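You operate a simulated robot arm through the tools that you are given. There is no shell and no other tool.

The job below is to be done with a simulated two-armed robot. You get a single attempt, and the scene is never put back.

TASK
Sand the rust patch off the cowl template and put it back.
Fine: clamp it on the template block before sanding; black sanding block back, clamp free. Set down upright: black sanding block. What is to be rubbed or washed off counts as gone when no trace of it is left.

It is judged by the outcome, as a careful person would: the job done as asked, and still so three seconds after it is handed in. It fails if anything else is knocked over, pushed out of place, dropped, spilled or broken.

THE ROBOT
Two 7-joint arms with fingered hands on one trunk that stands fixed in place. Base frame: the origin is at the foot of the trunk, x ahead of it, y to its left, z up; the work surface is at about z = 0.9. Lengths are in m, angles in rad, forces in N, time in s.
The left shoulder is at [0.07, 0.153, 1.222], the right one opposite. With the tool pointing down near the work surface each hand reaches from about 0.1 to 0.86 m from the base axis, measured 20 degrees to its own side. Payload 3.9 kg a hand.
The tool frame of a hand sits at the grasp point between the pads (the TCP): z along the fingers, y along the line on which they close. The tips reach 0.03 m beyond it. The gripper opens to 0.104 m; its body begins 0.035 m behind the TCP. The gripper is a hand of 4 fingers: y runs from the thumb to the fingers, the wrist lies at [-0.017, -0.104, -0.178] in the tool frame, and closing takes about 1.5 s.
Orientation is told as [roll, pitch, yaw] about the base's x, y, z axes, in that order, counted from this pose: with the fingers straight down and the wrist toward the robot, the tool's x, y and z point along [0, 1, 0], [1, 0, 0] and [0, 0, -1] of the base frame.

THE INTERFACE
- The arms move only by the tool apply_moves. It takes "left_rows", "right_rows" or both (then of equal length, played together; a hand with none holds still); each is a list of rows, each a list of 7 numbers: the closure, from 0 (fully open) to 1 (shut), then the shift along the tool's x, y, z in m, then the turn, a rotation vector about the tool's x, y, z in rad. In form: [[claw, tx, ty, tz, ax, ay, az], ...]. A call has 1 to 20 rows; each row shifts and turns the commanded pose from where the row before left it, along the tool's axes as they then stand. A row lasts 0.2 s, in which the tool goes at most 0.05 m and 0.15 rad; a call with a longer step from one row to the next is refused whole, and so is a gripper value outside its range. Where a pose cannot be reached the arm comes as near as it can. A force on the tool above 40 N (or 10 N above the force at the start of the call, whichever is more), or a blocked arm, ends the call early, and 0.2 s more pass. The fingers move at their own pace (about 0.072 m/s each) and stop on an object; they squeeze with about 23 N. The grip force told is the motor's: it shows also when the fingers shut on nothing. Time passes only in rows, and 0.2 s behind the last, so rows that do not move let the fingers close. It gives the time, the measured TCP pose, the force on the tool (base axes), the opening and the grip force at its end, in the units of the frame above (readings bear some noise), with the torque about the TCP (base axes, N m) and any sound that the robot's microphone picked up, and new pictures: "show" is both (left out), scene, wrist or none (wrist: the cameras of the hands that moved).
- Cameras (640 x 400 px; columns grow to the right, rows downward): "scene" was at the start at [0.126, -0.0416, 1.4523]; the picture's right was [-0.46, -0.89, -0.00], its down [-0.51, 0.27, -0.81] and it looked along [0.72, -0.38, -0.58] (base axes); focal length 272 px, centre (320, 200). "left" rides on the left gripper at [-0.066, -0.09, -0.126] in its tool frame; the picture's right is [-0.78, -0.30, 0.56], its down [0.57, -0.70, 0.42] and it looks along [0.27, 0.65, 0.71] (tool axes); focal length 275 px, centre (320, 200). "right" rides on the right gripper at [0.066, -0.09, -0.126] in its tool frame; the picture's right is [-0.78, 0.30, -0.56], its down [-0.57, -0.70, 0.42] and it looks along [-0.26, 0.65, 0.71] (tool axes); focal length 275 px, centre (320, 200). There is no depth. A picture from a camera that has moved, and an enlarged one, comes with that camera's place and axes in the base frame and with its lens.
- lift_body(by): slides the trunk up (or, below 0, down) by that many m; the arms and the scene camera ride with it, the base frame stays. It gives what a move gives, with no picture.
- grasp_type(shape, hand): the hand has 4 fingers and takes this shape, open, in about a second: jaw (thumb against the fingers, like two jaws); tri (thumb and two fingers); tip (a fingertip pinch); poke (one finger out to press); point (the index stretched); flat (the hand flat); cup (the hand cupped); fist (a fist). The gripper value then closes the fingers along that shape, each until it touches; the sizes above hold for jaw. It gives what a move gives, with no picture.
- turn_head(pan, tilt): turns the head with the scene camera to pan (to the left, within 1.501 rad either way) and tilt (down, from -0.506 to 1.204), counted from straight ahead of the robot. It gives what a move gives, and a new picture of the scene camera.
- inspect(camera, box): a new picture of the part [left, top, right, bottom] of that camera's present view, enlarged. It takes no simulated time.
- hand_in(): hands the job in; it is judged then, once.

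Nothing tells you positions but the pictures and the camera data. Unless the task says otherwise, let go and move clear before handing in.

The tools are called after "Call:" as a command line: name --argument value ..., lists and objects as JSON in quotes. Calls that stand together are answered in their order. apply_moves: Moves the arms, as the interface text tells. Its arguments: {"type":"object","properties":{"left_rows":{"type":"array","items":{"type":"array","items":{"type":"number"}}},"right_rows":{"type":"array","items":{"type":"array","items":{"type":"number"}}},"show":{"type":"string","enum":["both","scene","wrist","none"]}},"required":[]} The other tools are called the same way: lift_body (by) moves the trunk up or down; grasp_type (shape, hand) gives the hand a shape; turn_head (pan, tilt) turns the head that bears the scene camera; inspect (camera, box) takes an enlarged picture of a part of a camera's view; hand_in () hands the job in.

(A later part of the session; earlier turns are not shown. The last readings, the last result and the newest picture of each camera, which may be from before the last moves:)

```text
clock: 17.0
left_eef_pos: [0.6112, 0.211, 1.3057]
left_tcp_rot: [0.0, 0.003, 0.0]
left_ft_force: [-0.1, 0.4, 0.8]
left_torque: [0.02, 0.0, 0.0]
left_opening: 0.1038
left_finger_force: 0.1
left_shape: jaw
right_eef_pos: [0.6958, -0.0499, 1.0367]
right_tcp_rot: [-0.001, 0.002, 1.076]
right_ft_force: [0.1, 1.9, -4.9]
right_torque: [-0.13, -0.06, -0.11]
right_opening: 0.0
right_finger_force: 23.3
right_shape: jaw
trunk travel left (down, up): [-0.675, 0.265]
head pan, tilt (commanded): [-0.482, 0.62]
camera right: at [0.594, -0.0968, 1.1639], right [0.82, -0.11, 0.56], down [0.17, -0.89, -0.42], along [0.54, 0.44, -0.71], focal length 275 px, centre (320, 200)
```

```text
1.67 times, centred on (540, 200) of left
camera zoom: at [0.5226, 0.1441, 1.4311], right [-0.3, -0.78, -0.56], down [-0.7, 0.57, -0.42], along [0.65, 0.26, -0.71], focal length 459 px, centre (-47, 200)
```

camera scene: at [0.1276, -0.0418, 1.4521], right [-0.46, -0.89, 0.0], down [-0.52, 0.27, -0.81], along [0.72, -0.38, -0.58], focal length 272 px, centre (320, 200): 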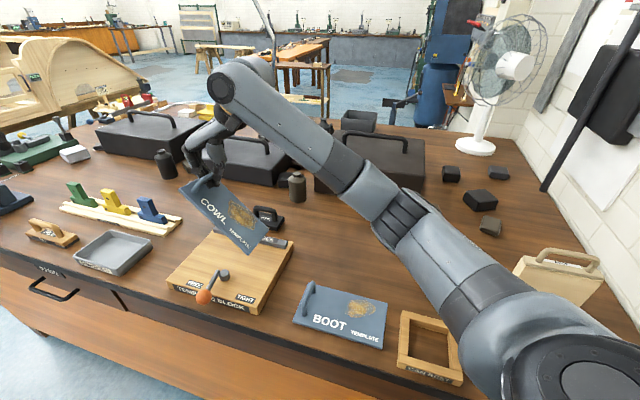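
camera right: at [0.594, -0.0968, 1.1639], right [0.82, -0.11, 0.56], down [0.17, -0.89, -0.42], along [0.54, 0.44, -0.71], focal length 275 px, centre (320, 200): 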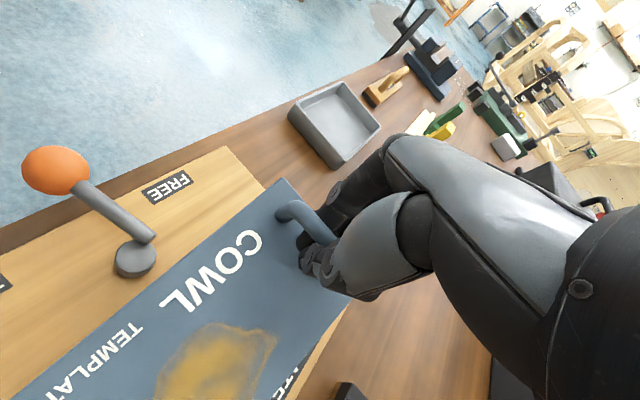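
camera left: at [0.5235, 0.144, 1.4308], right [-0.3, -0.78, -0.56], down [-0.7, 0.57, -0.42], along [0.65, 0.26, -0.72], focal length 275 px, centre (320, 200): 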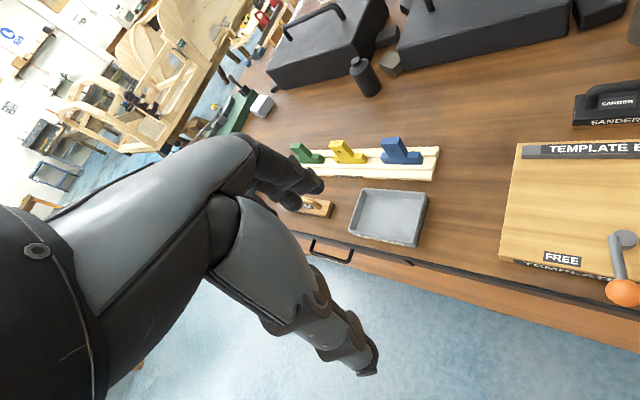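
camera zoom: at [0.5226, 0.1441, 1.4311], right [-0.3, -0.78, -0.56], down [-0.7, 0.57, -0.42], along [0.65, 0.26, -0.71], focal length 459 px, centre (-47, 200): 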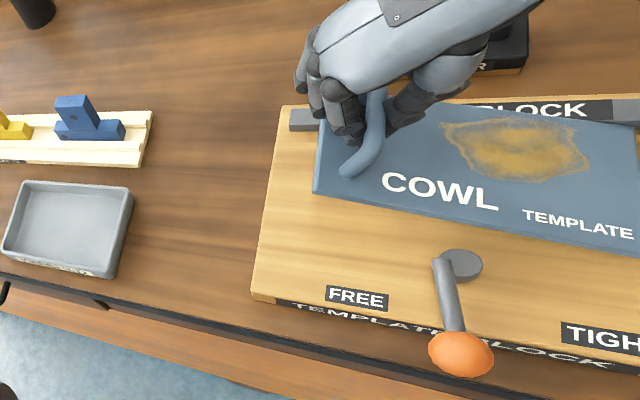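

The right edge is down on the block but about 1 cm too close to the back fence. I'll shift toward the front as I continue lowering, and check before it's flat.

Call:
apply_moves --right_rows '[[1, 0.0096, 0.0028, 0, 0, 0, 0], [1, 0.0029, 0.0079, 0.0105, 0, 0, 0], [1, 0.0031, 0.0072, 0.0109, 0, 0, 0]]' --show "wrist"

Call:
inspect --camera "scene" --box '[170, 190, 310, 310]'

Call:
inspect --camera "left" --box '[500, 100, 640, 240]'

```text
clock: 17.8
left_eef_pos: [0.6109, 0.2097, 1.3064]
left_tcp_rot: [0.0, 0.001, 0.0]
left_ft_force: [0.3, -0.7, 0.5]
left_torque: [0.0, 0.01, 0.02]
left_opening: 0.1035
left_finger_force: 0.1
left_shape: jaw
right_eef_pos: [0.6897, -0.0249, 1.0159]
right_tcp_rot: [0.001, 0.001, 1.076]
right_ft_force: [0.1, -0.6, -6.0]
right_torque: [-0.08, -0.05, 0.0]
right_opening: 0.0
right_finger_force: 22.5
right_shape: jaw
trunk travel left (down, up): [-0.675, 0.265]
head pan, tilt (commanded): [-0.482, 0.62]
camera right: at [0.5889, -0.0729, 1.1418], right [0.82, -0.11, 0.56], down [0.17, -0.89, -0.42], along [0.54, 0.44, -0.71], focal length 275 px, centre (320, 200)
```

right: 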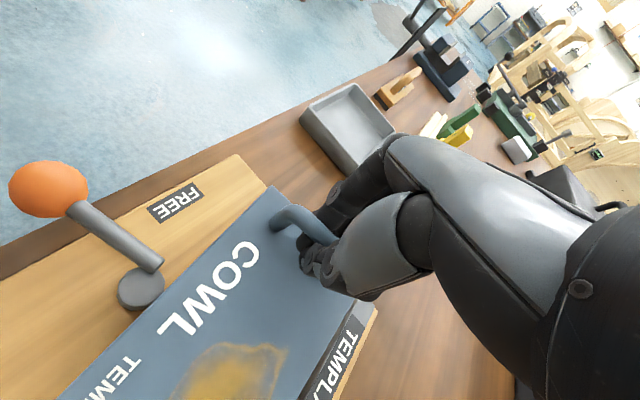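

```text
3.33 times, centred on (240, 250) of scene
camera zoom: at [0.1274, -0.0411, 1.4522], right [-0.46, -0.89, 0.0], down [-0.52, 0.27, -0.81], along [0.72, -0.38, -0.58], focal length 906 px, centre (587, 33)
```

zoom: 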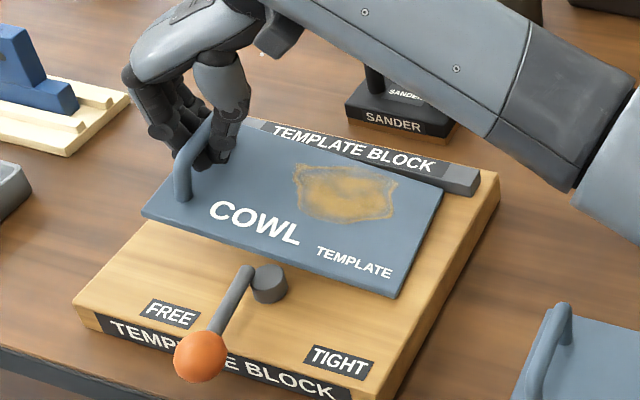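

```text
2.86 times, centred on (570, 170) of left
camera zoom: at [0.5226, 0.1434, 1.4312], right [-0.3, -0.78, -0.56], down [-0.7, 0.57, -0.42], along [0.65, 0.26, -0.71], focal length 786 px, centre (-394, 286)
```

zoom: 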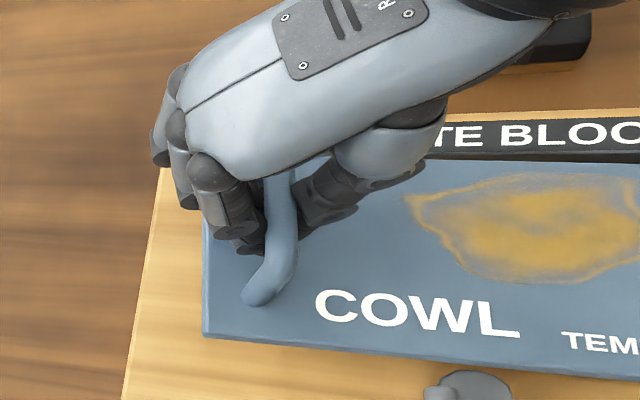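

I over-shifted the handle toward the front, so the plate is yawed about 6°. I'll bring the handle back by about 1.3 cm while lowering further.

Call:
apply_moves --right_rows '[[1, -0.0077, 0.0034, 0.0113, 0, 0, 0], [1, -0.0074, 0.0023, 0.0116, 0, 0, 0]]' --show "wrist"

Call:
inspect --camera "scene" --box '[170, 190, 310, 310]'

Call:
inspect --camera "left" --box '[500, 100, 640, 240]'

```text
clock: 18.4
left_eef_pos: [0.6096, 0.2115, 1.3056]
left_tcp_rot: [0.0, 0.002, 0.0]
left_ft_force: [0.3, -0.1, 0.9]
left_torque: [-0.01, 0.0, 0.0]
left_opening: 0.1039
left_finger_force: 0.0
left_shape: jaw
right_eef_pos: [0.7064, -0.0268, 0.9919]
right_tcp_rot: [0.002, 0.0, 1.078]
right_ft_force: [0.3, 1.9, -3.9]
right_torque: [-0.07, -0.04, -0.06]
right_opening: 0.0001
right_finger_force: 22.1
right_shape: jaw
trunk travel left (down, up): [-0.675, 0.265]
head pan, tilt (commanded): [-0.482, 0.62]
camera right: at [0.6048, -0.0751, 1.1192], right [0.82, -0.11, 0.56], down [0.17, -0.89, -0.42], along [0.54, 0.45, -0.71], focal length 275 px, centre (320, 200)
```

right: 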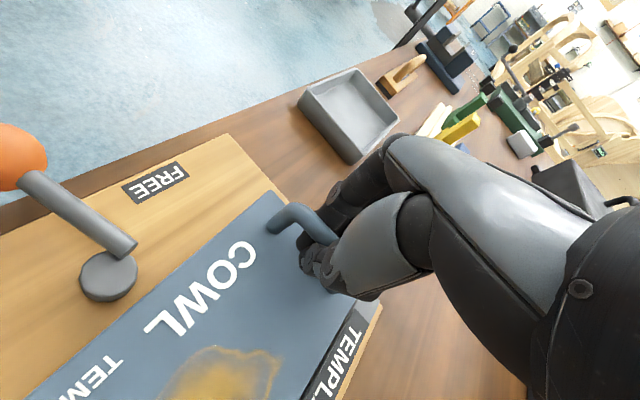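

```text
3.33 times, centred on (240, 250) of scene
camera zoom: at [0.1278, -0.0409, 1.4521], right [-0.46, -0.89, 0.0], down [-0.52, 0.27, -0.81], along [0.72, -0.38, -0.58], focal length 906 px, centre (587, 33)
```

zoom: 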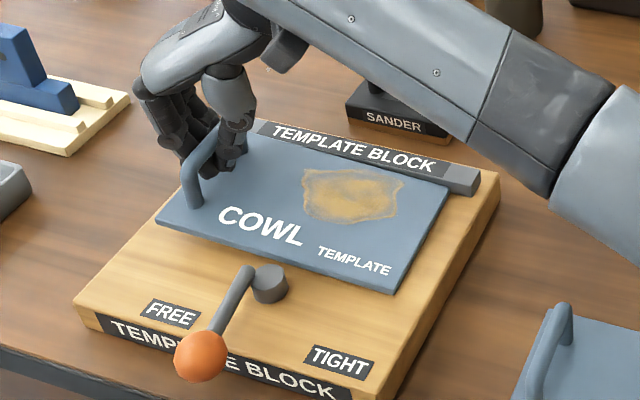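

```text
2.86 times, centred on (570, 170) of left
camera zoom: at [0.5229, 0.1437, 1.4311], right [-0.3, -0.78, -0.56], down [-0.7, 0.57, -0.42], along [0.65, 0.27, -0.71], focal length 786 px, centre (-394, 286)
```

zoom: 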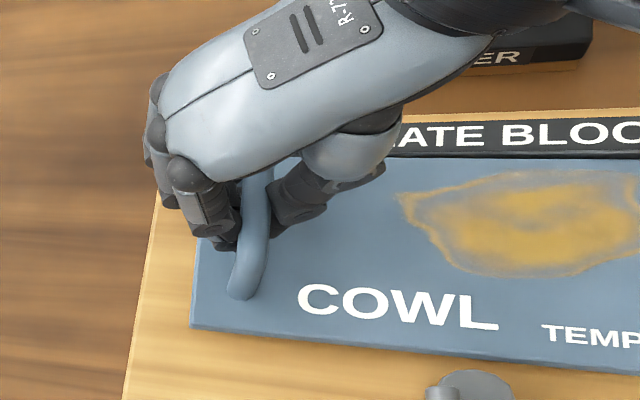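

The plate is nearly flat. Before the last centimetre I'll look closely at the back-right corner next to the fence and at the post.

Call:
inspect --camera "scene" --box '[255, 225, 305, 265]'

Call:
inspect --camera "scene" --box '[200, 215, 270, 285]'

Call:
inspect --camera "right" --box '[200, 250, 400, 400]'

```text
10.00 times, centred on (280, 245) of scene
camera zoom: at [0.1278, -0.0409, 1.4521], right [-0.46, -0.89, 0.0], down [-0.52, 0.27, -0.81], along [0.72, -0.38, -0.58], focal length 2719 px, centre (720, -250)
```

zoom: 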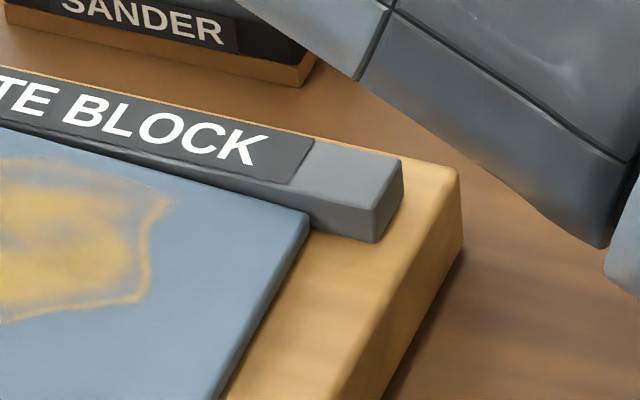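

```text
5.71 times, centred on (235, 250) of scene
camera zoom: at [0.1278, -0.0409, 1.4521], right [-0.46, -0.89, 0.0], down [-0.52, 0.27, -0.81], along [0.72, -0.38, -0.58], focal length 1554 px, centre (806, -86)
```

zoom: 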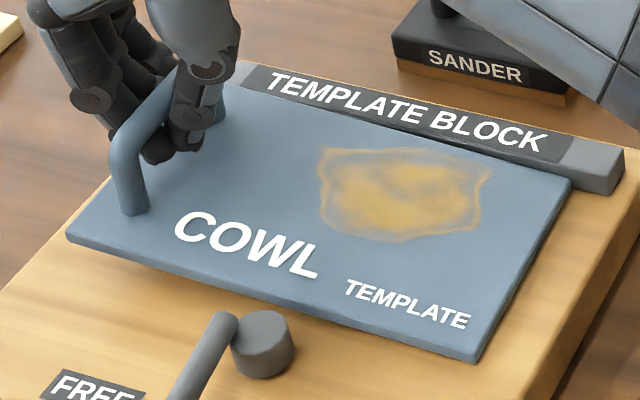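

```text
2.67 times, centred on (300, 325) of right
camera zoom: at [0.6048, -0.0751, 1.1192], right [0.82, -0.11, 0.56], down [0.17, -0.89, -0.42], along [0.54, 0.45, -0.71], focal length 734 px, centre (373, -133)
```

zoom: 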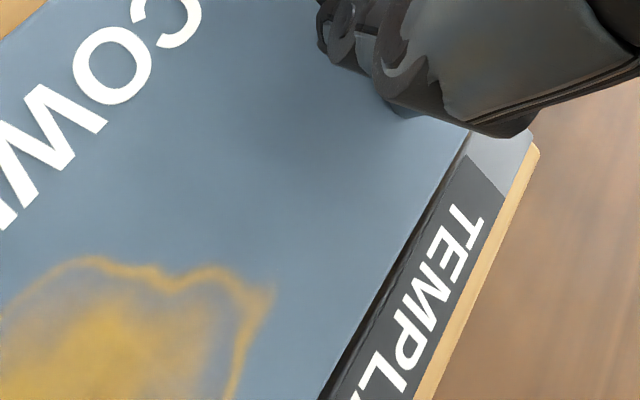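

The plate's right end is flat and just clear of the fence. I'll lower the last bit.

Call:
apply_moves --right_rows '[[1, 0.001, 0.0036, 0.0119, 0, 0, 0], [1, 0.001, 0.0014, 0.006, 0, 0, 0], [1, 0, 0, 0, 0, 0, 0]]' --show "wrist"

Call:
inspect --camera "scene" --box '[170, 190, 310, 310]'

Call:
inspect --camera "left" --box '[500, 100, 640, 240]'

```text
clock: 19.2
left_eef_pos: [0.6106, 0.2087, 1.3068]
left_tcp_rot: [0.001, 0.0, -0.001]
left_ft_force: [0.1, -0.1, -0.6]
left_torque: [0.03, 0.02, 0.02]
left_opening: 0.1038
left_finger_force: 0.0
left_shape: jaw
right_eef_pos: [0.7054, -0.0216, 0.9747]
right_tcp_rot: [0.001, 0.0, 1.077]
right_ft_force: [0.7, 0.1, -3.2]
right_torque: [-0.07, 0.01, -0.01]
right_opening: 0.0001
right_finger_force: 23.2
right_shape: jaw
trunk travel left (down, up): [-0.675, 0.265]
head pan, tilt (commanded): [-0.482, 0.62]
camera right: at [0.6046, -0.0698, 1.1018], right [0.82, -0.11, 0.56], down [0.17, -0.89, -0.42], along [0.54, 0.44, -0.71], focal length 275 px, centre (320, 200)
```

right: 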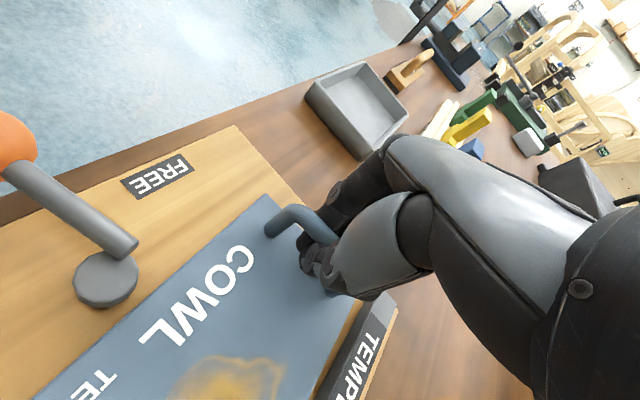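

```text
3.33 times, centred on (240, 250) of scene
camera zoom: at [0.127, -0.0411, 1.4522], right [-0.46, -0.89, 0.0], down [-0.52, 0.27, -0.81], along [0.72, -0.38, -0.58], focal length 906 px, centre (587, 33)
```

zoom: 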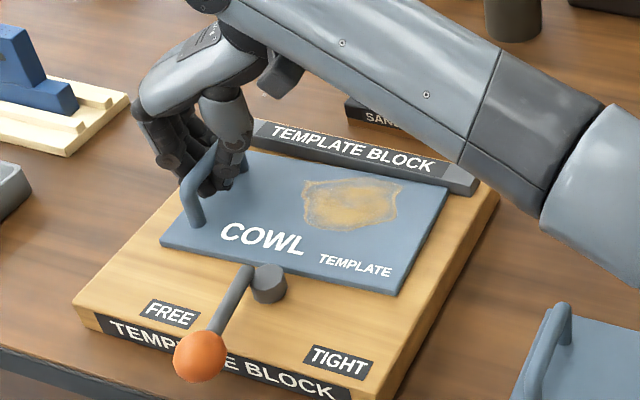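

```text
2.86 times, centred on (570, 170) of left
camera zoom: at [0.5222, 0.1432, 1.4314], right [-0.3, -0.78, -0.56], down [-0.7, 0.57, -0.42], along [0.65, 0.26, -0.71], focal length 786 px, centre (-394, 286)
```

zoom: 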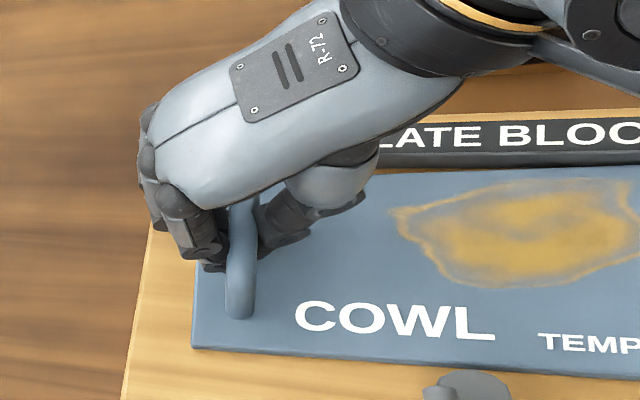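

The plate is essentially flat and centred on the block with ~4° of yaw left. I'll take that out, then lower the last few mm.

Call:
apply_moves --right_rows '[[1, -0.0048, -0.0014, 0, 0, 0, 0.065], [1, 0, 0, 0.003, 0, 0, 0], [1, 0, 0, 0.002, 0, 0, 0]]' --show "wrist"

Call:
inspect --camera "scene" --box '[170, 190, 310, 310]'

Call:
inspect --camera "left" --box '[500, 100, 640, 240]'

```text
clock: 20.0
left_eef_pos: [0.6077, 0.2105, 1.308]
left_tcp_rot: [0.0, 0.0, 0.0]
left_ft_force: [-0.2, 0.1, 0.1]
left_torque: [0.01, 0.0, 0.01]
left_opening: 0.1038
left_finger_force: 0.1
left_shape: jaw
right_eef_pos: [0.7093, -0.0259, 0.9723]
right_tcp_rot: [-0.003, -0.002, 1.011]
right_ft_force: [1.3, 0.7, 7.2]
right_torque: [0.06, -0.13, 0.07]
right_opening: 0.0
right_finger_force: 23.2
right_shape: jaw
trunk travel left (down, up): [-0.675, 0.265]
head pan, tilt (commanded): [-0.482, 0.62]
camera right: at [0.6043, -0.0663, 1.0992], right [0.81, -0.16, 0.56], down [0.11, -0.9, -0.43], along [0.57, 0.41, -0.71], focal length 275 px, centre (320, 200)
```

right: 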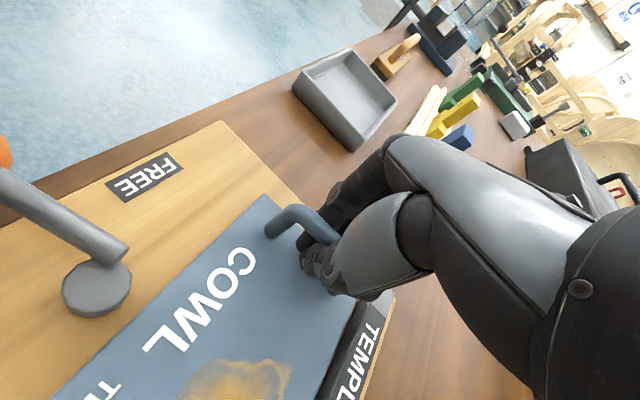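

```text
3.33 times, centred on (240, 250) of scene
camera zoom: at [0.1249, -0.041, 1.4526], right [-0.46, -0.89, 0.0], down [-0.51, 0.27, -0.81], along [0.72, -0.38, -0.58], focal length 906 px, centre (587, 33)
```

zoom: 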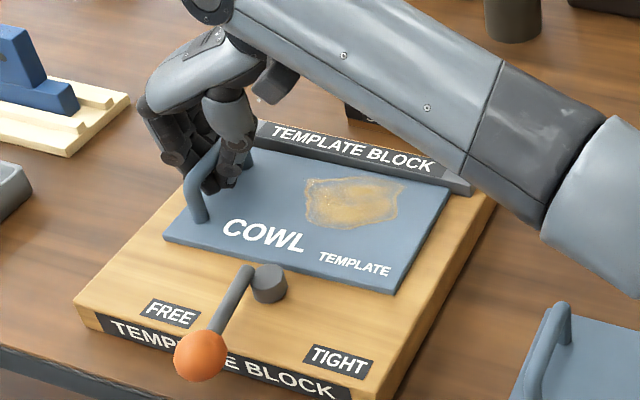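

```text
2.86 times, centred on (570, 170) of left
camera zoom: at [0.5202, 0.1435, 1.4324], right [-0.3, -0.78, -0.56], down [-0.7, 0.57, -0.43], along [0.65, 0.26, -0.71], focal length 786 px, centre (-394, 286)
```

zoom: 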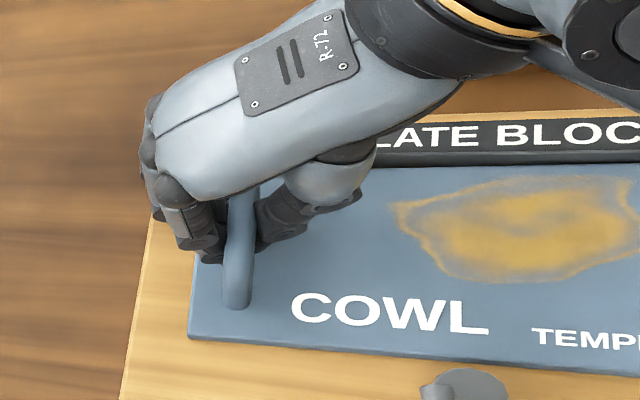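

The plate sits flat on the block (pressing force now upward), roughly square. I'll relax slightly, open the hand and lift off.

Call:
apply_moves --right_rows '[[1, 0, 0, -0.002, 0, 0, 0], [0, 0, 0, 0, 0, 0, 0], [0, 0, 0, 0, 0, 0, 0], [0, 0, 0, 0, 0, 0, 0], [0, 0, 0, 0, 0, 0, 0], [0, 0, 0, 0, 0, 0, 0], [0, 0, 0, 0, 0, 0, 0], [0, 0, 0, 0, 0, 0, 0], [0, 0, 0, 0, 0, 0, 0], [0, 0, 0, -0.02, 0, 0, 0], [0, 0, 0, -0.04, 0, 0, 0], [0, 0, 0, -0.04, 0, 0, 0]]'

Call:
inspect --camera "scene" --box '[170, 190, 310, 310]'

Call:
inspect --camera "left" --box '[500, 100, 640, 240]'

```text
clock: 22.6
left_eef_pos: [0.6093, 0.2105, 1.3071]
left_tcp_rot: [0.0, 0.0, 0.0]
left_ft_force: [-0.9, -0.6, 0.4]
left_torque: [-0.01, 0.0, -0.01]
left_opening: 0.1039
left_finger_force: 0.0
left_shape: jaw
right_eef_pos: [0.7106, -0.0241, 1.0723]
right_tcp_rot: [0.001, 0.001, 1.008]
right_ft_force: [0.0, -0.3, -0.6]
right_torque: [0.0, 0.02, -0.01]
right_opening: 0.1035
right_finger_force: 0.1
right_shape: jaw
trunk travel left (down, up): [-0.675, 0.265]
head pan, tilt (commanded): [-0.482, 0.62]
camera scene: at [0.1256, -0.0408, 1.4523], right [-0.46, -0.89, 0.0], down [-0.51, 0.27, -0.81], along [0.72, -0.38, -0.58], focal length 272 px, centre (320, 200)
camera right: at [0.6061, -0.0654, 1.1992], right [0.81, -0.16, 0.56], down [0.11, -0.9, -0.42], along [0.57, 0.41, -0.71], focal length 275 px, centre (320, 200)
```

scene: 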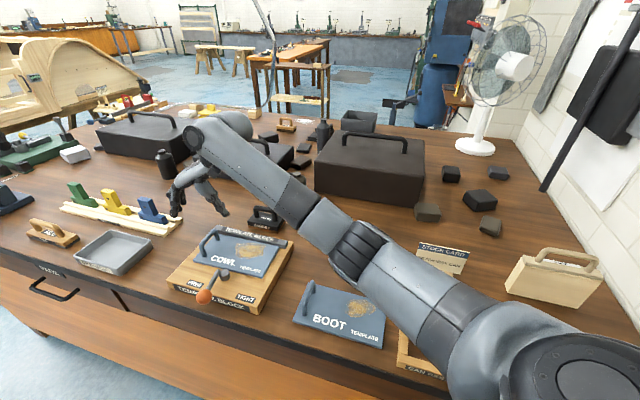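
right: 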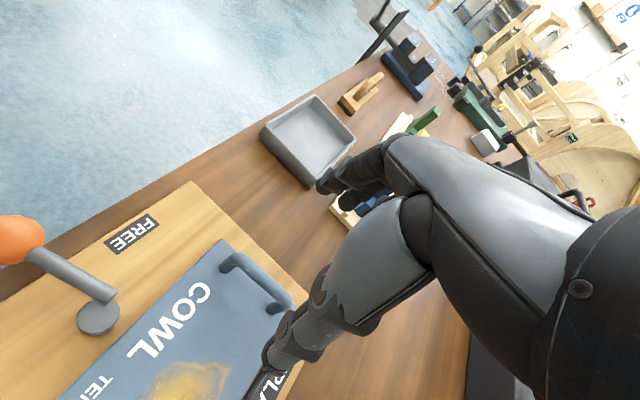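

```text
3.33 times, centred on (240, 250) of scene
camera zoom: at [0.1256, -0.0408, 1.4523], right [-0.46, -0.89, 0.0], down [-0.51, 0.27, -0.81], along [0.72, -0.38, -0.58], focal length 906 px, centre (587, 33)
```

zoom: 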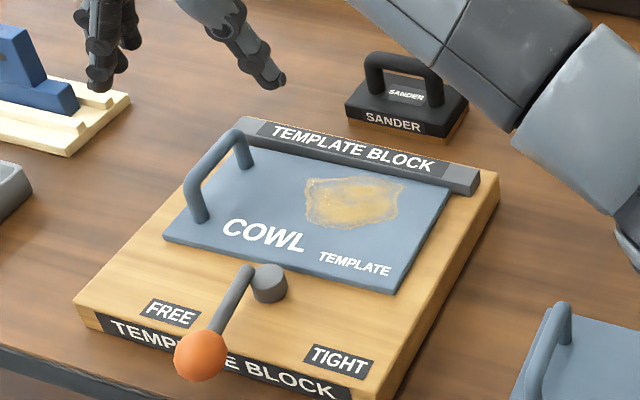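

```text
2.86 times, centred on (570, 170) of left
camera zoom: at [0.5207, 0.1436, 1.4319], right [-0.3, -0.78, -0.56], down [-0.7, 0.57, -0.42], along [0.65, 0.26, -0.71], focal length 786 px, centre (-394, 286)
```

zoom: 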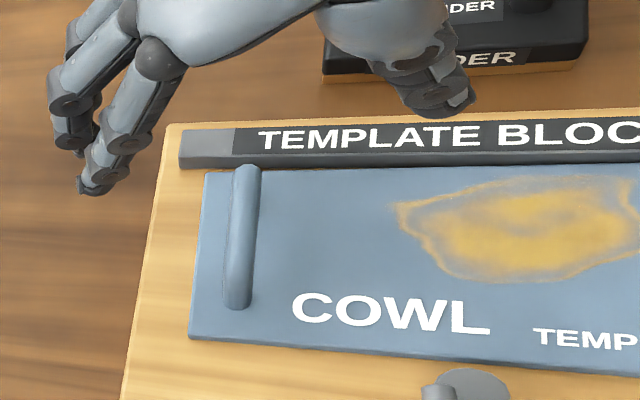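

The cowl template now lies on the block between the fence and the clamp post. Next I'll retract the right arm to the side (turning it for the sander) and bring the left hand above the clamp lever's orange knob.

Call:
apply_moves --left_rows '[[0, 0, 0, 0, 0, 0, 0.1456], [0, 0, 0, 0, 0, 0, 0.1456], [0, 0, 0, 0, 0, 0, 0.1456], [0, 0, 0, 0, 0, 0, 0.1456], [0, 0, 0, 0, 0, 0, 0.1456], [0, 0, 0, 0, 0, 0, 0.1456], [0, 0, 0, 0, 0, 0, 0.1456], [0, 0, 0, 0, 0, 0, 0.1456], [0, 0, 0, 0, 0, 0, 0.1456], [0, -0.00975, 0.01575, 0.02245, 0, 0, 0], [0, -0.00975, 0.01575, 0.02245, 0, 0, 0], [0, -0.00975, 0.01575, 0.02245, 0, 0, 0], [0, -0.00975, 0.01575, 0.02245, 0, 0, 0], [0, -0.00975, 0.01575, 0.02245, 0, 0, 0], [0, -0.00975, 0.01575, 0.02245, 0, 0, 0], [0, -0.00975, 0.01575, 0.02245, 0, 0, 0], [0, -0.00975, 0.01575, 0.02245, 0, 0, 0], [0, -0.00975, 0.01575, 0.02245, 0, 0, 0], [0, -0.00975, 0.01575, 0.02245, 0, 0, 0], [0, -0.00975, 0.01575, 0.02245, 0, 0, 0]]' --right_rows '[[0, 0, 0, -0.035, 0, 0, 0], [0, 0, 0, -0.035, 0, 0, 0], [0, 0, 0, -0.035, 0, 0, 0], [0, -0.0051, -0.0456, 0, 0, 0, 0], [0, -0.0051, -0.0456, 0, 0, 0, 0], [0, -0.0051, -0.0456, 0, 0, 0, 0], [0, -0.0051, -0.0456, 0, 0, 0, 0], [0, -0.0051, -0.0456, 0, 0, 0, 0], [0, -0.0051, -0.0456, 0, 0, 0, 0], [0, -0.0051, -0.0456, 0, 0, 0, 0], [0, -0.0051, -0.0456, 0, 0, 0, 0], [0, 0, 0, 0, 0, 0, 0.149], [0, 0, 0, 0, 0, 0, 0.149], [0, 0, 0, 0, 0, 0, 0.149], [0, 0, 0, 0, 0, 0, 0.149], [0, 0, 0, 0, 0, 0, 0.149], [0, 0, 0, 0, 0, 0, 0.149], [0, 0, 0, 0, 0, 0, 0.149], [0, 0, 0, 0, 0, 0, 0.149], [0, 0, 0, 0, 0, 0, 0.149]]'

```text
clock: 26.8
left_eef_pos: [0.6677, -0.0333, 1.0634]
left_tcp_rot: [0.0, 0.001, -0.53]
left_ft_force: [-1.1, 0.1, 0.0]
left_torque: [0.02, -0.01, 0.03]
left_opening: 0.1038
left_finger_force: 0.0
left_shape: jaw
left hand out of reach, approached as far as the arm can: row 3, 4, 5, 6, 7, 8, 9
right_eef_pos: [0.5507, -0.359, 1.1779]
right_tcp_rot: [0.001, 0.0, -0.332]
right_ft_force: [0.6, 0.8, -0.4]
right_torque: [-0.02, 0.03, 0.01]
right_opening: 0.1037
right_finger_force: 0.0
right_shape: jaw
trunk travel left (down, up): [-0.675, 0.265]
head pan, tilt (commanded): [-0.482, 0.62]
camera scene: at [0.1272, -0.042, 1.4522], right [-0.46, -0.89, 0.0], down [-0.52, 0.27, -0.81], along [0.72, -0.38, -0.58], focal length 272 px, centre (320, 200)
camera right: at [0.4876, -0.2659, 1.3041], right [0.03, -0.83, 0.56], down [-0.85, -0.31, -0.42], along [0.53, -0.46, -0.71], focal length 275 px, centre (320, 200)
camera left: at [0.5584, -0.0455, 1.1885], right [-0.65, -0.52, -0.56], down [-0.32, 0.85, -0.43], along [0.69, -0.1, -0.71], focal length 275 px, centre (320, 200)
```

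scene: 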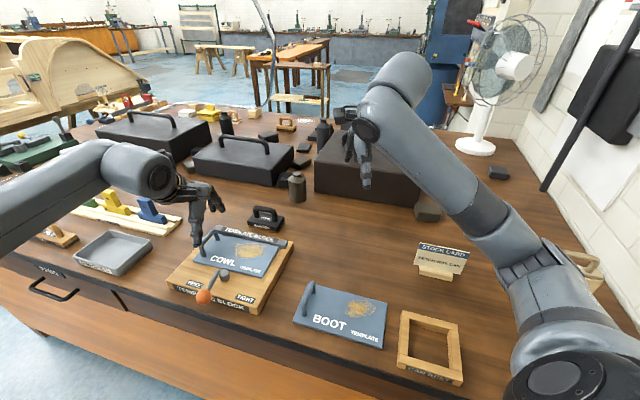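
right: 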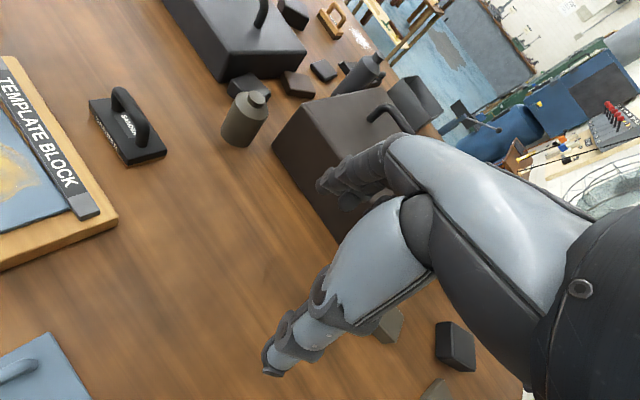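
left: 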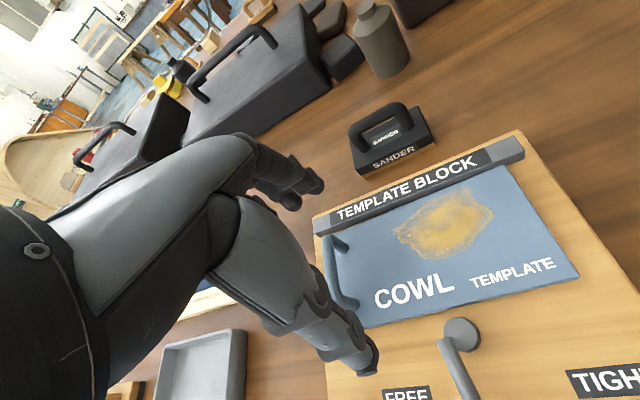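

The left wrist couldn't turn that far, and the left hand ended up above the template without touching it. I'll send the left hand back up and out, and use the right hand (yaw ≈ 66°) to straddle the lever knob instead.

Call:
apply_moves --left_rows '[[0, 0, 0, -0.035, 0, 0, 0], [0, 0, 0, -0.035, 0, 0, 0], [0, 0, 0, -0.035, 0, 0, 0], [0, 0.0221, -0.0199, -0.01, 0, 0, 0], [0, 0.0221, -0.0199, -0.01, 0, 0, 0], [0, 0.0221, -0.0199, -0.01, 0, 0, 0], [0, 0.0221, -0.0199, -0.01, 0, 0, 0], [0, 0.0221, -0.0199, -0.01, 0, 0, 0], [0, 0.0221, -0.0199, -0.01, 0, 0, 0], [0, 0.0221, -0.0199, -0.01, 0, 0, 0], [0, 0.0221, -0.0199, -0.01, 0, 0, 0], [0, 0, 0, 0, 0, 0, 0], [0, 0, 0, 0, 0, 0, 0], [0, 0, 0, 0, 0, 0, 0], [0, 0, 0, 0, 0, 0, 0]]' --right_rows '[[0, 0, 0, 0, 0, 0, -0.1482], [0, 0, 0, 0, 0, 0, -0.1482], [0, 0, 0, 0, 0, 0, -0.1482], [0, 0, 0, 0, 0, 0, -0.1482], [0, 0, 0, 0, 0, 0, -0.1482], [0, 0, 0, 0, 0, 0, -0.1482], [0, 0, 0, 0, 0, 0, -0.1482], [0, 0, 0, 0, 0, 0, -0.1482], [0, 0, 0, 0, 0, 0, -0.1482], [0, 0, 0, 0, 0, 0, -0.1482], [0, 0.0153, 0.0341, 0, 0, 0, 0], [0, 0.0153, 0.0341, 0, 0, 0, 0], [0, 0.0153, 0.0341, 0, 0, 0, 0], [0, 0.0153, 0.0341, 0, 0, 0, 0], [0, 0.0153, 0.0341, 0, 0, 0, 0]]'

```text
clock: 30.0
left_eef_pos: [0.6373, 0.1032, 1.2136]
left_tcp_rot: [-0.004, -0.001, -0.526]
left_ft_force: [0.0, 0.5, -0.1]
left_torque: [-0.02, -0.01, 0.02]
left_opening: 0.1038
left_finger_force: 0.0
left_shape: jaw
left hand out of reach, approached as far as the arm can: row 8, 9, 10, 11
right_eef_pos: [0.5484, -0.1691, 1.1777]
right_tcp_rot: [-0.002, 0.001, 1.151]
right_ft_force: [0.3, -0.2, -0.9]
right_torque: [-0.02, -0.02, 0.01]
right_opening: 0.1038
right_finger_force: 0.1
right_shape: jaw
trunk travel left (down, up): [-0.675, 0.265]
head pan, tilt (commanded): [-0.482, 0.62]
camera scene: at [0.1265, -0.0398, 1.4523], right [-0.46, -0.89, 0.0], down [-0.52, 0.27, -0.81], along [0.72, -0.38, -0.58], focal length 272 px, centre (320, 200)
camera right: at [0.4519, -0.2236, 1.3042], right [0.83, -0.04, 0.56], down [0.24, -0.87, -0.42], along [0.51, 0.48, -0.71], focal length 275 px, centre (320, 200)
camera left: at [0.5291, 0.0899, 1.3391], right [-0.65, -0.52, -0.56], down [-0.32, 0.85, -0.43], along [0.69, -0.1, -0.71], focal length 275 px, centre (320, 200)
```

scene: 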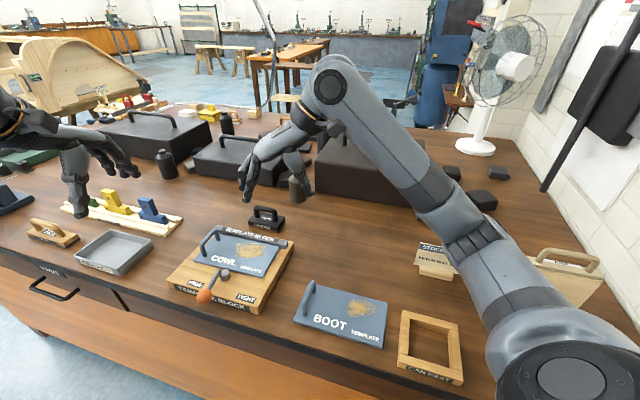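
right: 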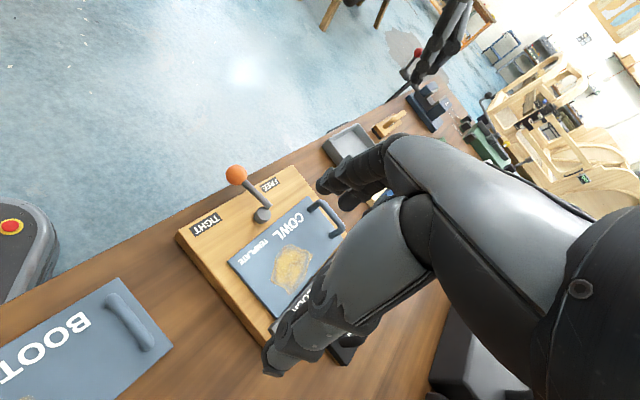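
left: 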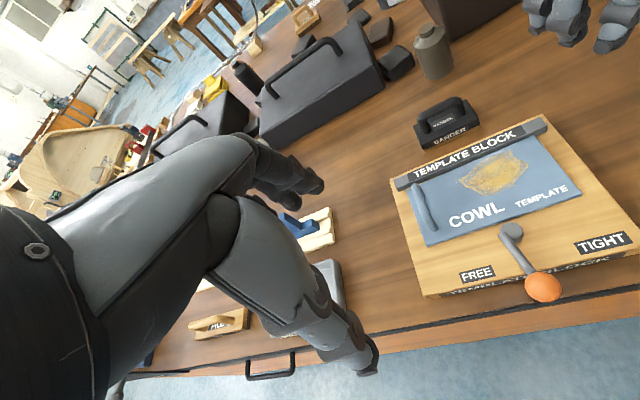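

The left hand stopped short at its reach limit. I'll turn it back to yaw 0 and move it farther left, then bring the right hand over the knob.

Call:
apply_moves --left_rows '[[0, 0, 0, 0, 0, 0, -0.132], [0, 0, 0, 0, 0, 0, -0.132], [0, 0, 0, 0, 0, 0, -0.132], [0, 0, 0, 0, 0, 0, -0.13], [0, 0.04, 0, -0.01, 0, 0, 0], [0, 0.04, 0, -0.01, 0, 0, 0], [0, 0.04, 0, -0.01, 0, 0, 0], [0, 0.04, 0, -0.01, 0, 0, 0], [0, 0.03, -0.01, -0.01, 0, 0, 0], [0, 0, 0, 0, 0, 0, 0], [0, 0, 0, 0, 0, 0, 0], [0, 0, 0, 0, 0, 0, 0], [0, 0, 0, 0, 0, 0, 0]]' --right_rows '[[0, 0, 0, 0, 0, 0, 0], [0, 0, 0, 0, 0, 0, 0], [0, 0, 0, 0, 0, 0, 0], [0, 0, 0, 0, 0, 0, 0], [0, 0, 0, 0, 0, 0, 0], [0, 0, 0, 0, 0, 0, 0], [0, 0, 0, 0, 0, 0, 0], [0.4, 0.0152, 0.0329, 0, 0, 0, 0], [0.4, 0.0152, 0.0329, 0, 0, 0, 0], [0.4, 0.0152, 0.0329, 0.025, 0, 0, 0], [0.4, 0.0152, 0.0329, 0.025, 0, 0, 0], [0.4, 0.0152, 0.0329, 0.025, 0, 0, 0], [0.4, 0, 0, 0.02, 0, 0, 0]]'

Call:
inspect --camera "right" --box '[180, 150, 420, 400]'

Call:
inspect --camera "scene" --box '[150, 190, 310, 320]'

```text
clock: 32.8
left_eef_pos: [0.6297, 0.291, 1.2662]
left_tcp_rot: [-0.001, 0.0, -0.006]
left_ft_force: [-0.1, 0.1, 0.1]
left_torque: [0.03, -0.02, 0.04]
left_opening: 0.1039
left_finger_force: 0.0
left_shape: jaw
right_eef_pos: [0.549, 0.0093, 1.0851]
right_tcp_rot: [0.0, -0.002, 1.153]
right_ft_force: [0.3, 0.2, -0.2]
right_torque: [0.04, 0.04, 0.03]
right_opening: 0.0629
right_finger_force: 0.1
right_shape: jaw
trunk travel left (down, up): [-0.675, 0.265]
head pan, tilt (commanded): [-0.482, 0.62]
camera scene: at [0.1262, -0.0428, 1.4523], right [-0.46, -0.89, 0.0], down [-0.51, 0.27, -0.81], along [0.72, -0.38, -0.58], focal length 272 px, centre (320, 200)
camera right: at [0.4509, -0.0446, 1.2107], right [0.83, -0.05, 0.56], down [0.24, -0.87, -0.43], along [0.51, 0.49, -0.71], focal length 275 px, centre (320, 200)
camera left: at [0.5406, 0.226, 1.3914], right [-0.3, -0.77, -0.56], down [-0.7, 0.58, -0.42], along [0.65, 0.26, -0.71], focal length 275 px, centre (320, 200)
```

scene: 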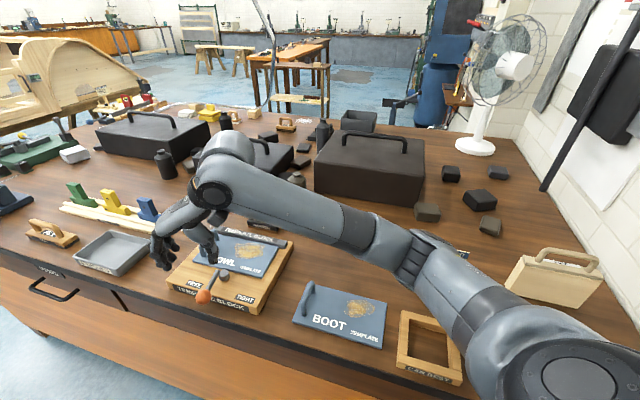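
right: 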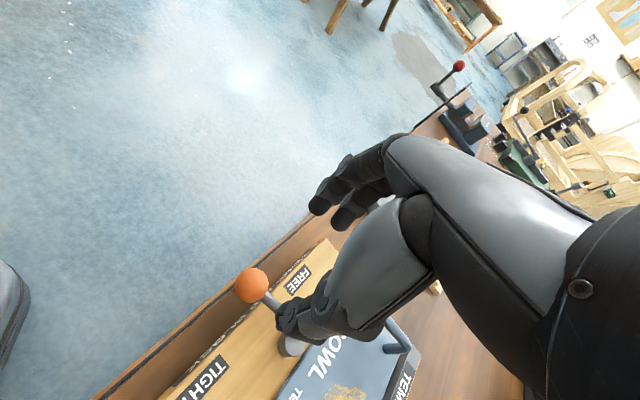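
left: 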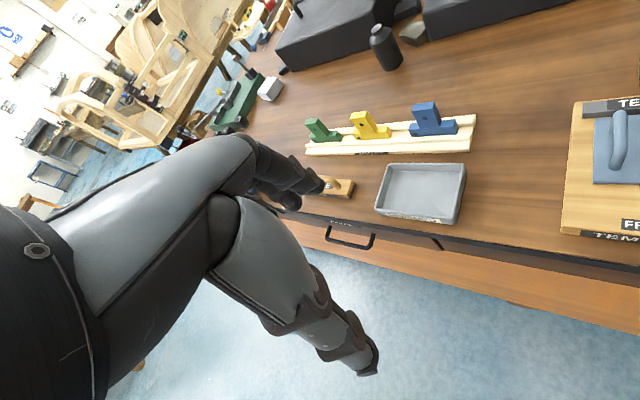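

```text
1.60 times, centred on (300, 275) of right
camera zoom: at [0.4509, -0.0446, 1.2107], right [0.83, -0.05, 0.56], down [0.24, -0.87, -0.43], along [0.51, 0.49, -0.71], focal length 440 px, centre (352, 80)
```

zoom: 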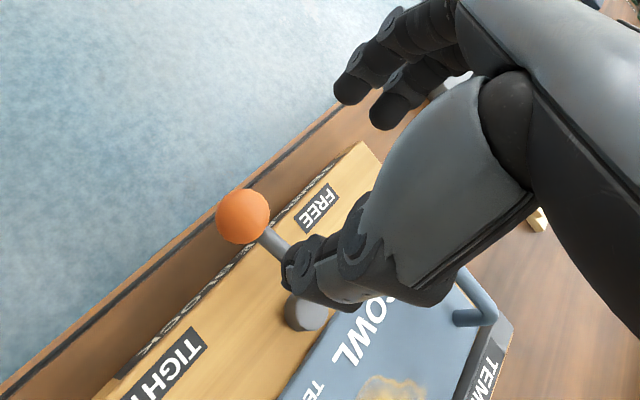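

```text
3.08 times, centred on (230, 255) of scene
camera zoom: at [0.1262, -0.0428, 1.4523], right [-0.46, -0.89, 0.0], down [-0.51, 0.27, -0.81], along [0.72, -0.38, -0.58], focal length 837 px, centre (597, 31)
```

zoom: 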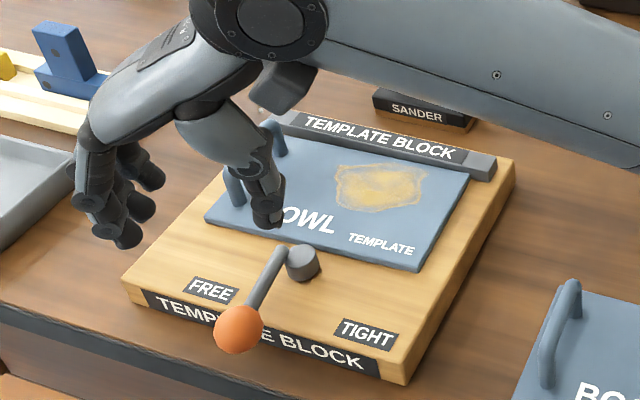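

The knob triangulates to (0.550, 0.016, 0.95), between thumb and fingers. I'll descend around it.

Call:
apply_moves --right_rows '[[0.4, 0, 0.005, 0.0236, 0, 0, 0], [0.4, 0, 0, 0.0236, 0, 0, 0], [0.4, 0, 0, 0.0236, 0, 0, 0], [0.4, 0, 0, 0.0236, 0, 0, 0], [0.4, 0, 0, 0.0226, 0, 0, 0], [0.4, 0, 0, 0, 0, 0, 0]]'

Call:
inspect --camera "scene" --box '[150, 190, 310, 320]'

Call:
inspect --camera "right" --box '[180, 150, 420, 400]'

```text
clock: 34.2
left_eef_pos: [0.6288, 0.2939, 1.2666]
left_tcp_rot: [-0.003, 0.0, -0.003]
left_ft_force: [-1.3, -0.2, 0.3]
left_torque: [0.0, 0.02, 0.0]
left_opening: 0.1037
left_finger_force: 0.0
left_shape: jaw
right_eef_pos: [0.5508, 0.0143, 0.9653]
right_tcp_rot: [0.0, 0.0, 1.152]
right_ft_force: [0.4, 0.5, -0.1]
right_torque: [-0.01, 0.01, 0.01]
right_opening: 0.0628
right_finger_force: 0.0
right_shape: jaw
trunk travel left (down, up): [-0.675, 0.265]
head pan, tilt (commanded): [-0.482, 0.62]
camera scene: at [0.126, -0.041, 1.4523], right [-0.46, -0.89, 0.0], down [-0.51, 0.27, -0.81], along [0.72, -0.38, -0.58], focal length 272 px, centre (320, 200)
camera right: at [0.4529, -0.0405, 1.0921], right [0.83, -0.05, 0.56], down [0.24, -0.87, -0.42], along [0.51, 0.48, -0.71], focal length 275 px, centre (320, 200)
```

scene: 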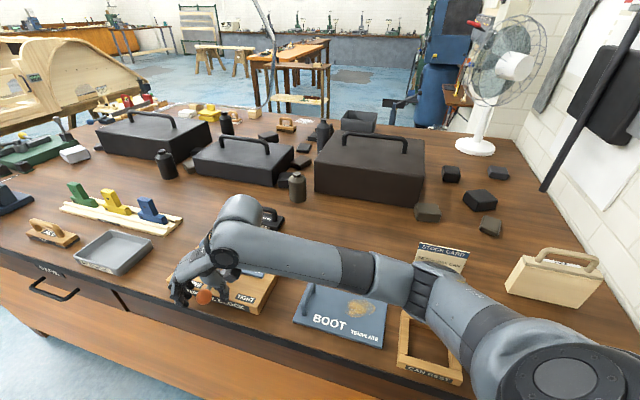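
right: 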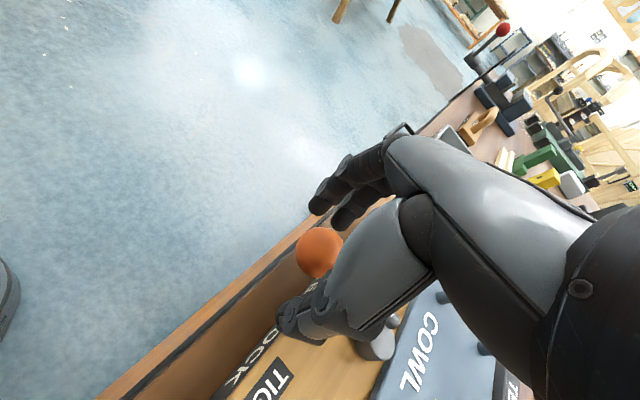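

```text
3.08 times, centred on (230, 255) of scene
camera zoom: at [0.126, -0.041, 1.4523], right [-0.46, -0.89, 0.0], down [-0.51, 0.27, -0.81], along [0.72, -0.38, -0.58], focal length 837 px, centre (597, 31)
```

zoom: 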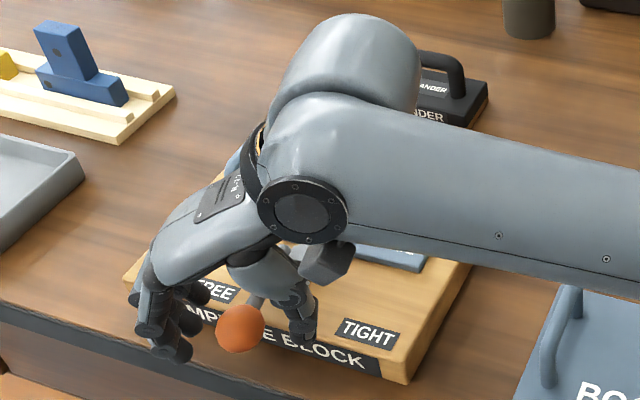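

```text
1.60 times, centred on (300, 275) of right
camera zoom: at [0.4529, -0.0405, 1.0921], right [0.83, -0.05, 0.56], down [0.24, -0.87, -0.42], along [0.51, 0.48, -0.71], focal length 440 px, centre (352, 80)
```

zoom: 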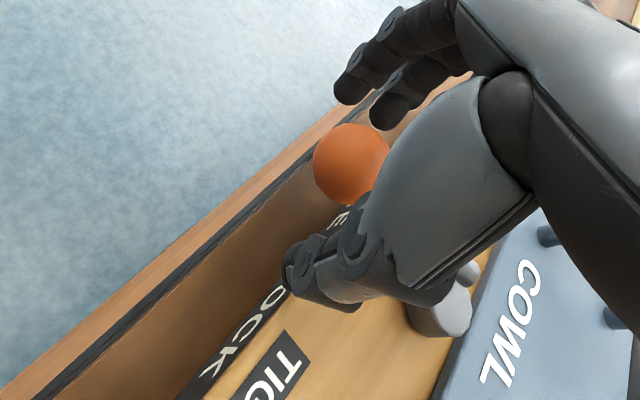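

The knob is caged between the jaws. I'll push it along its arc toward TIGHT in small steps, watching the force.

Call:
apply_moves --right_rows '[[0.4, 0.0033, -0.0123, 0, 0, 0, 0], [0.4, 0.0012, -0.0126, 0, 0, 0, 0], [0.4, -0.0012, -0.0127, 0, 0, 0, 0], [0.4, -0.0033, -0.0123, 0, 0, 0, 0]]' --show "wrist"

Call:
inspect --camera "scene" --box '[150, 190, 310, 320]'

```text
clock: 35.2
left_eef_pos: [0.6286, 0.2935, 1.2657]
left_tcp_rot: [0.0, 0.002, -0.005]
left_ft_force: [0.0, -0.1, -0.1]
left_torque: [0.02, 0.02, 0.01]
left_opening: 0.1038
left_finger_force: 0.0
left_shape: jaw
right_eef_pos: [0.5275, -0.0317, 0.9658]
right_tcp_rot: [0.001, 0.0, 1.152]
right_ft_force: [-3.6, 4.4, -2.5]
right_torque: [-0.02, 0.11, 0.23]
right_opening: 0.065
right_finger_force: 0.0
right_shape: jaw
trunk travel left (down, up): [-0.675, 0.265]
head pan, tilt (commanded): [-0.482, 0.62]
camera right: at [0.4308, -0.0857, 1.0928], right [0.83, -0.04, 0.56], down [0.24, -0.87, -0.42], along [0.5, 0.48, -0.71], focal length 275 px, centre (320, 200)
```

right: 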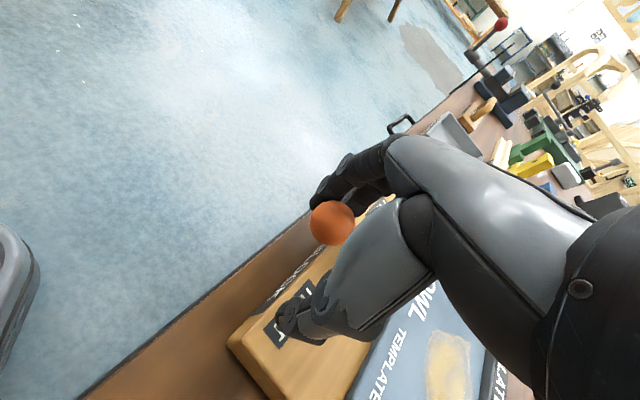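

```text
3.08 times, centred on (230, 255) of scene
camera zoom: at [0.125, -0.0406, 1.4524], right [-0.46, -0.89, 0.0], down [-0.51, 0.27, -0.81], along [0.72, -0.38, -0.58], focal length 837 px, centre (597, 31)
```

zoom: 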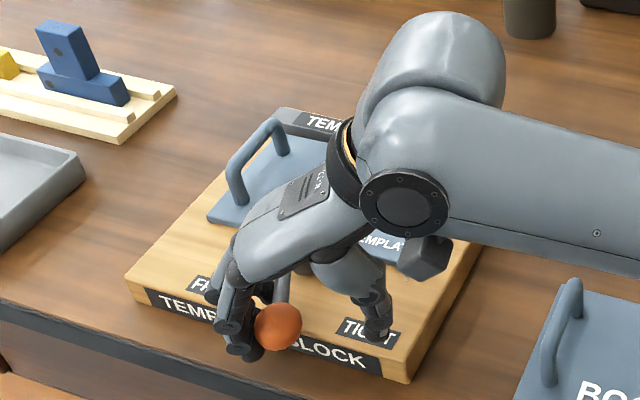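

The lever is turning easily (≈6 N). Continuing along the arc.

Call:
apply_moves --right_rows '[[0.4, -0.0054, -0.0115, 0, 0, 0, 0], [0.4, -0.0073, -0.0104, 0, 0, 0, 0], [0.4, -0.009, -0.009, 0, 0, 0, 0]]' --show "wrist"

Call:
inspect --camera "scene" --box '[150, 190, 310, 320]'

Call:
inspect --camera "right" --box '[180, 150, 420, 400]'

```text
clock: 36.0
left_eef_pos: [0.6256, 0.2956, 1.2659]
left_tcp_rot: [-0.003, -0.001, -0.005]
left_ft_force: [-0.2, -0.2, 0.1]
left_torque: [0.0, 0.01, -0.01]
left_opening: 0.1038
left_finger_force: 0.1
left_shape: jaw
right_eef_pos: [0.5333, -0.0645, 0.9666]
right_tcp_rot: [0.002, 0.001, 1.155]
right_ft_force: [-16.1, 13.9, -3.9]
right_torque: [0.09, 0.4, 1.17]
right_opening: 0.0628
right_finger_force: 0.0
right_shape: jaw
trunk travel left (down, up): [-0.675, 0.265]
head pan, tilt (commanded): [-0.482, 0.62]
camera right: at [0.4363, -0.1201, 1.0935], right [0.83, -0.04, 0.56], down [0.24, -0.87, -0.42], along [0.5, 0.49, -0.71], focal length 275 px, centre (320, 200)
```

right: 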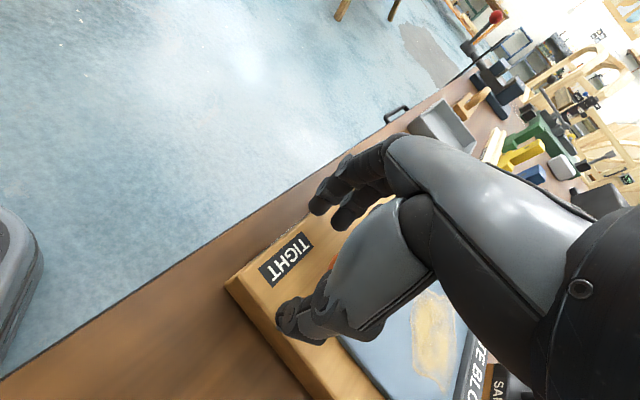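

```text
3.08 times, centred on (230, 255) of scene
camera zoom: at [0.123, -0.0382, 1.4526], right [-0.46, -0.89, 0.0], down [-0.51, 0.27, -0.82], along [0.72, -0.38, -0.58], focal length 837 px, centre (597, 31)
```

zoom: 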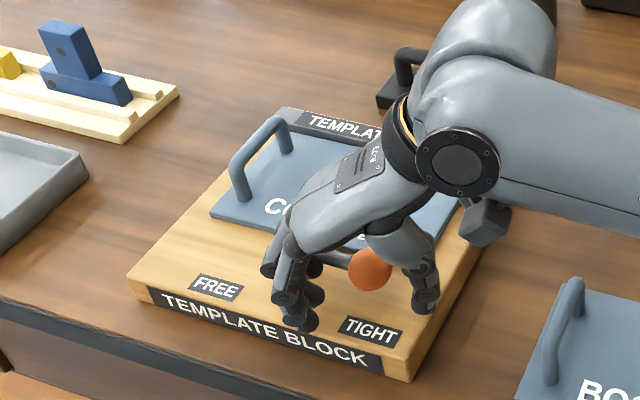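

```text
1.60 times, centred on (300, 275) of right
camera zoom: at [0.4363, -0.1201, 1.0935], right [0.83, -0.04, 0.56], down [0.24, -0.87, -0.42], along [0.5, 0.49, -0.71], focal length 440 px, centre (352, 80)
```

zoom: 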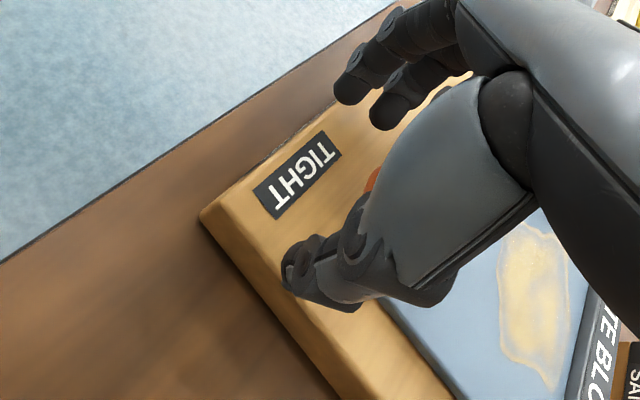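

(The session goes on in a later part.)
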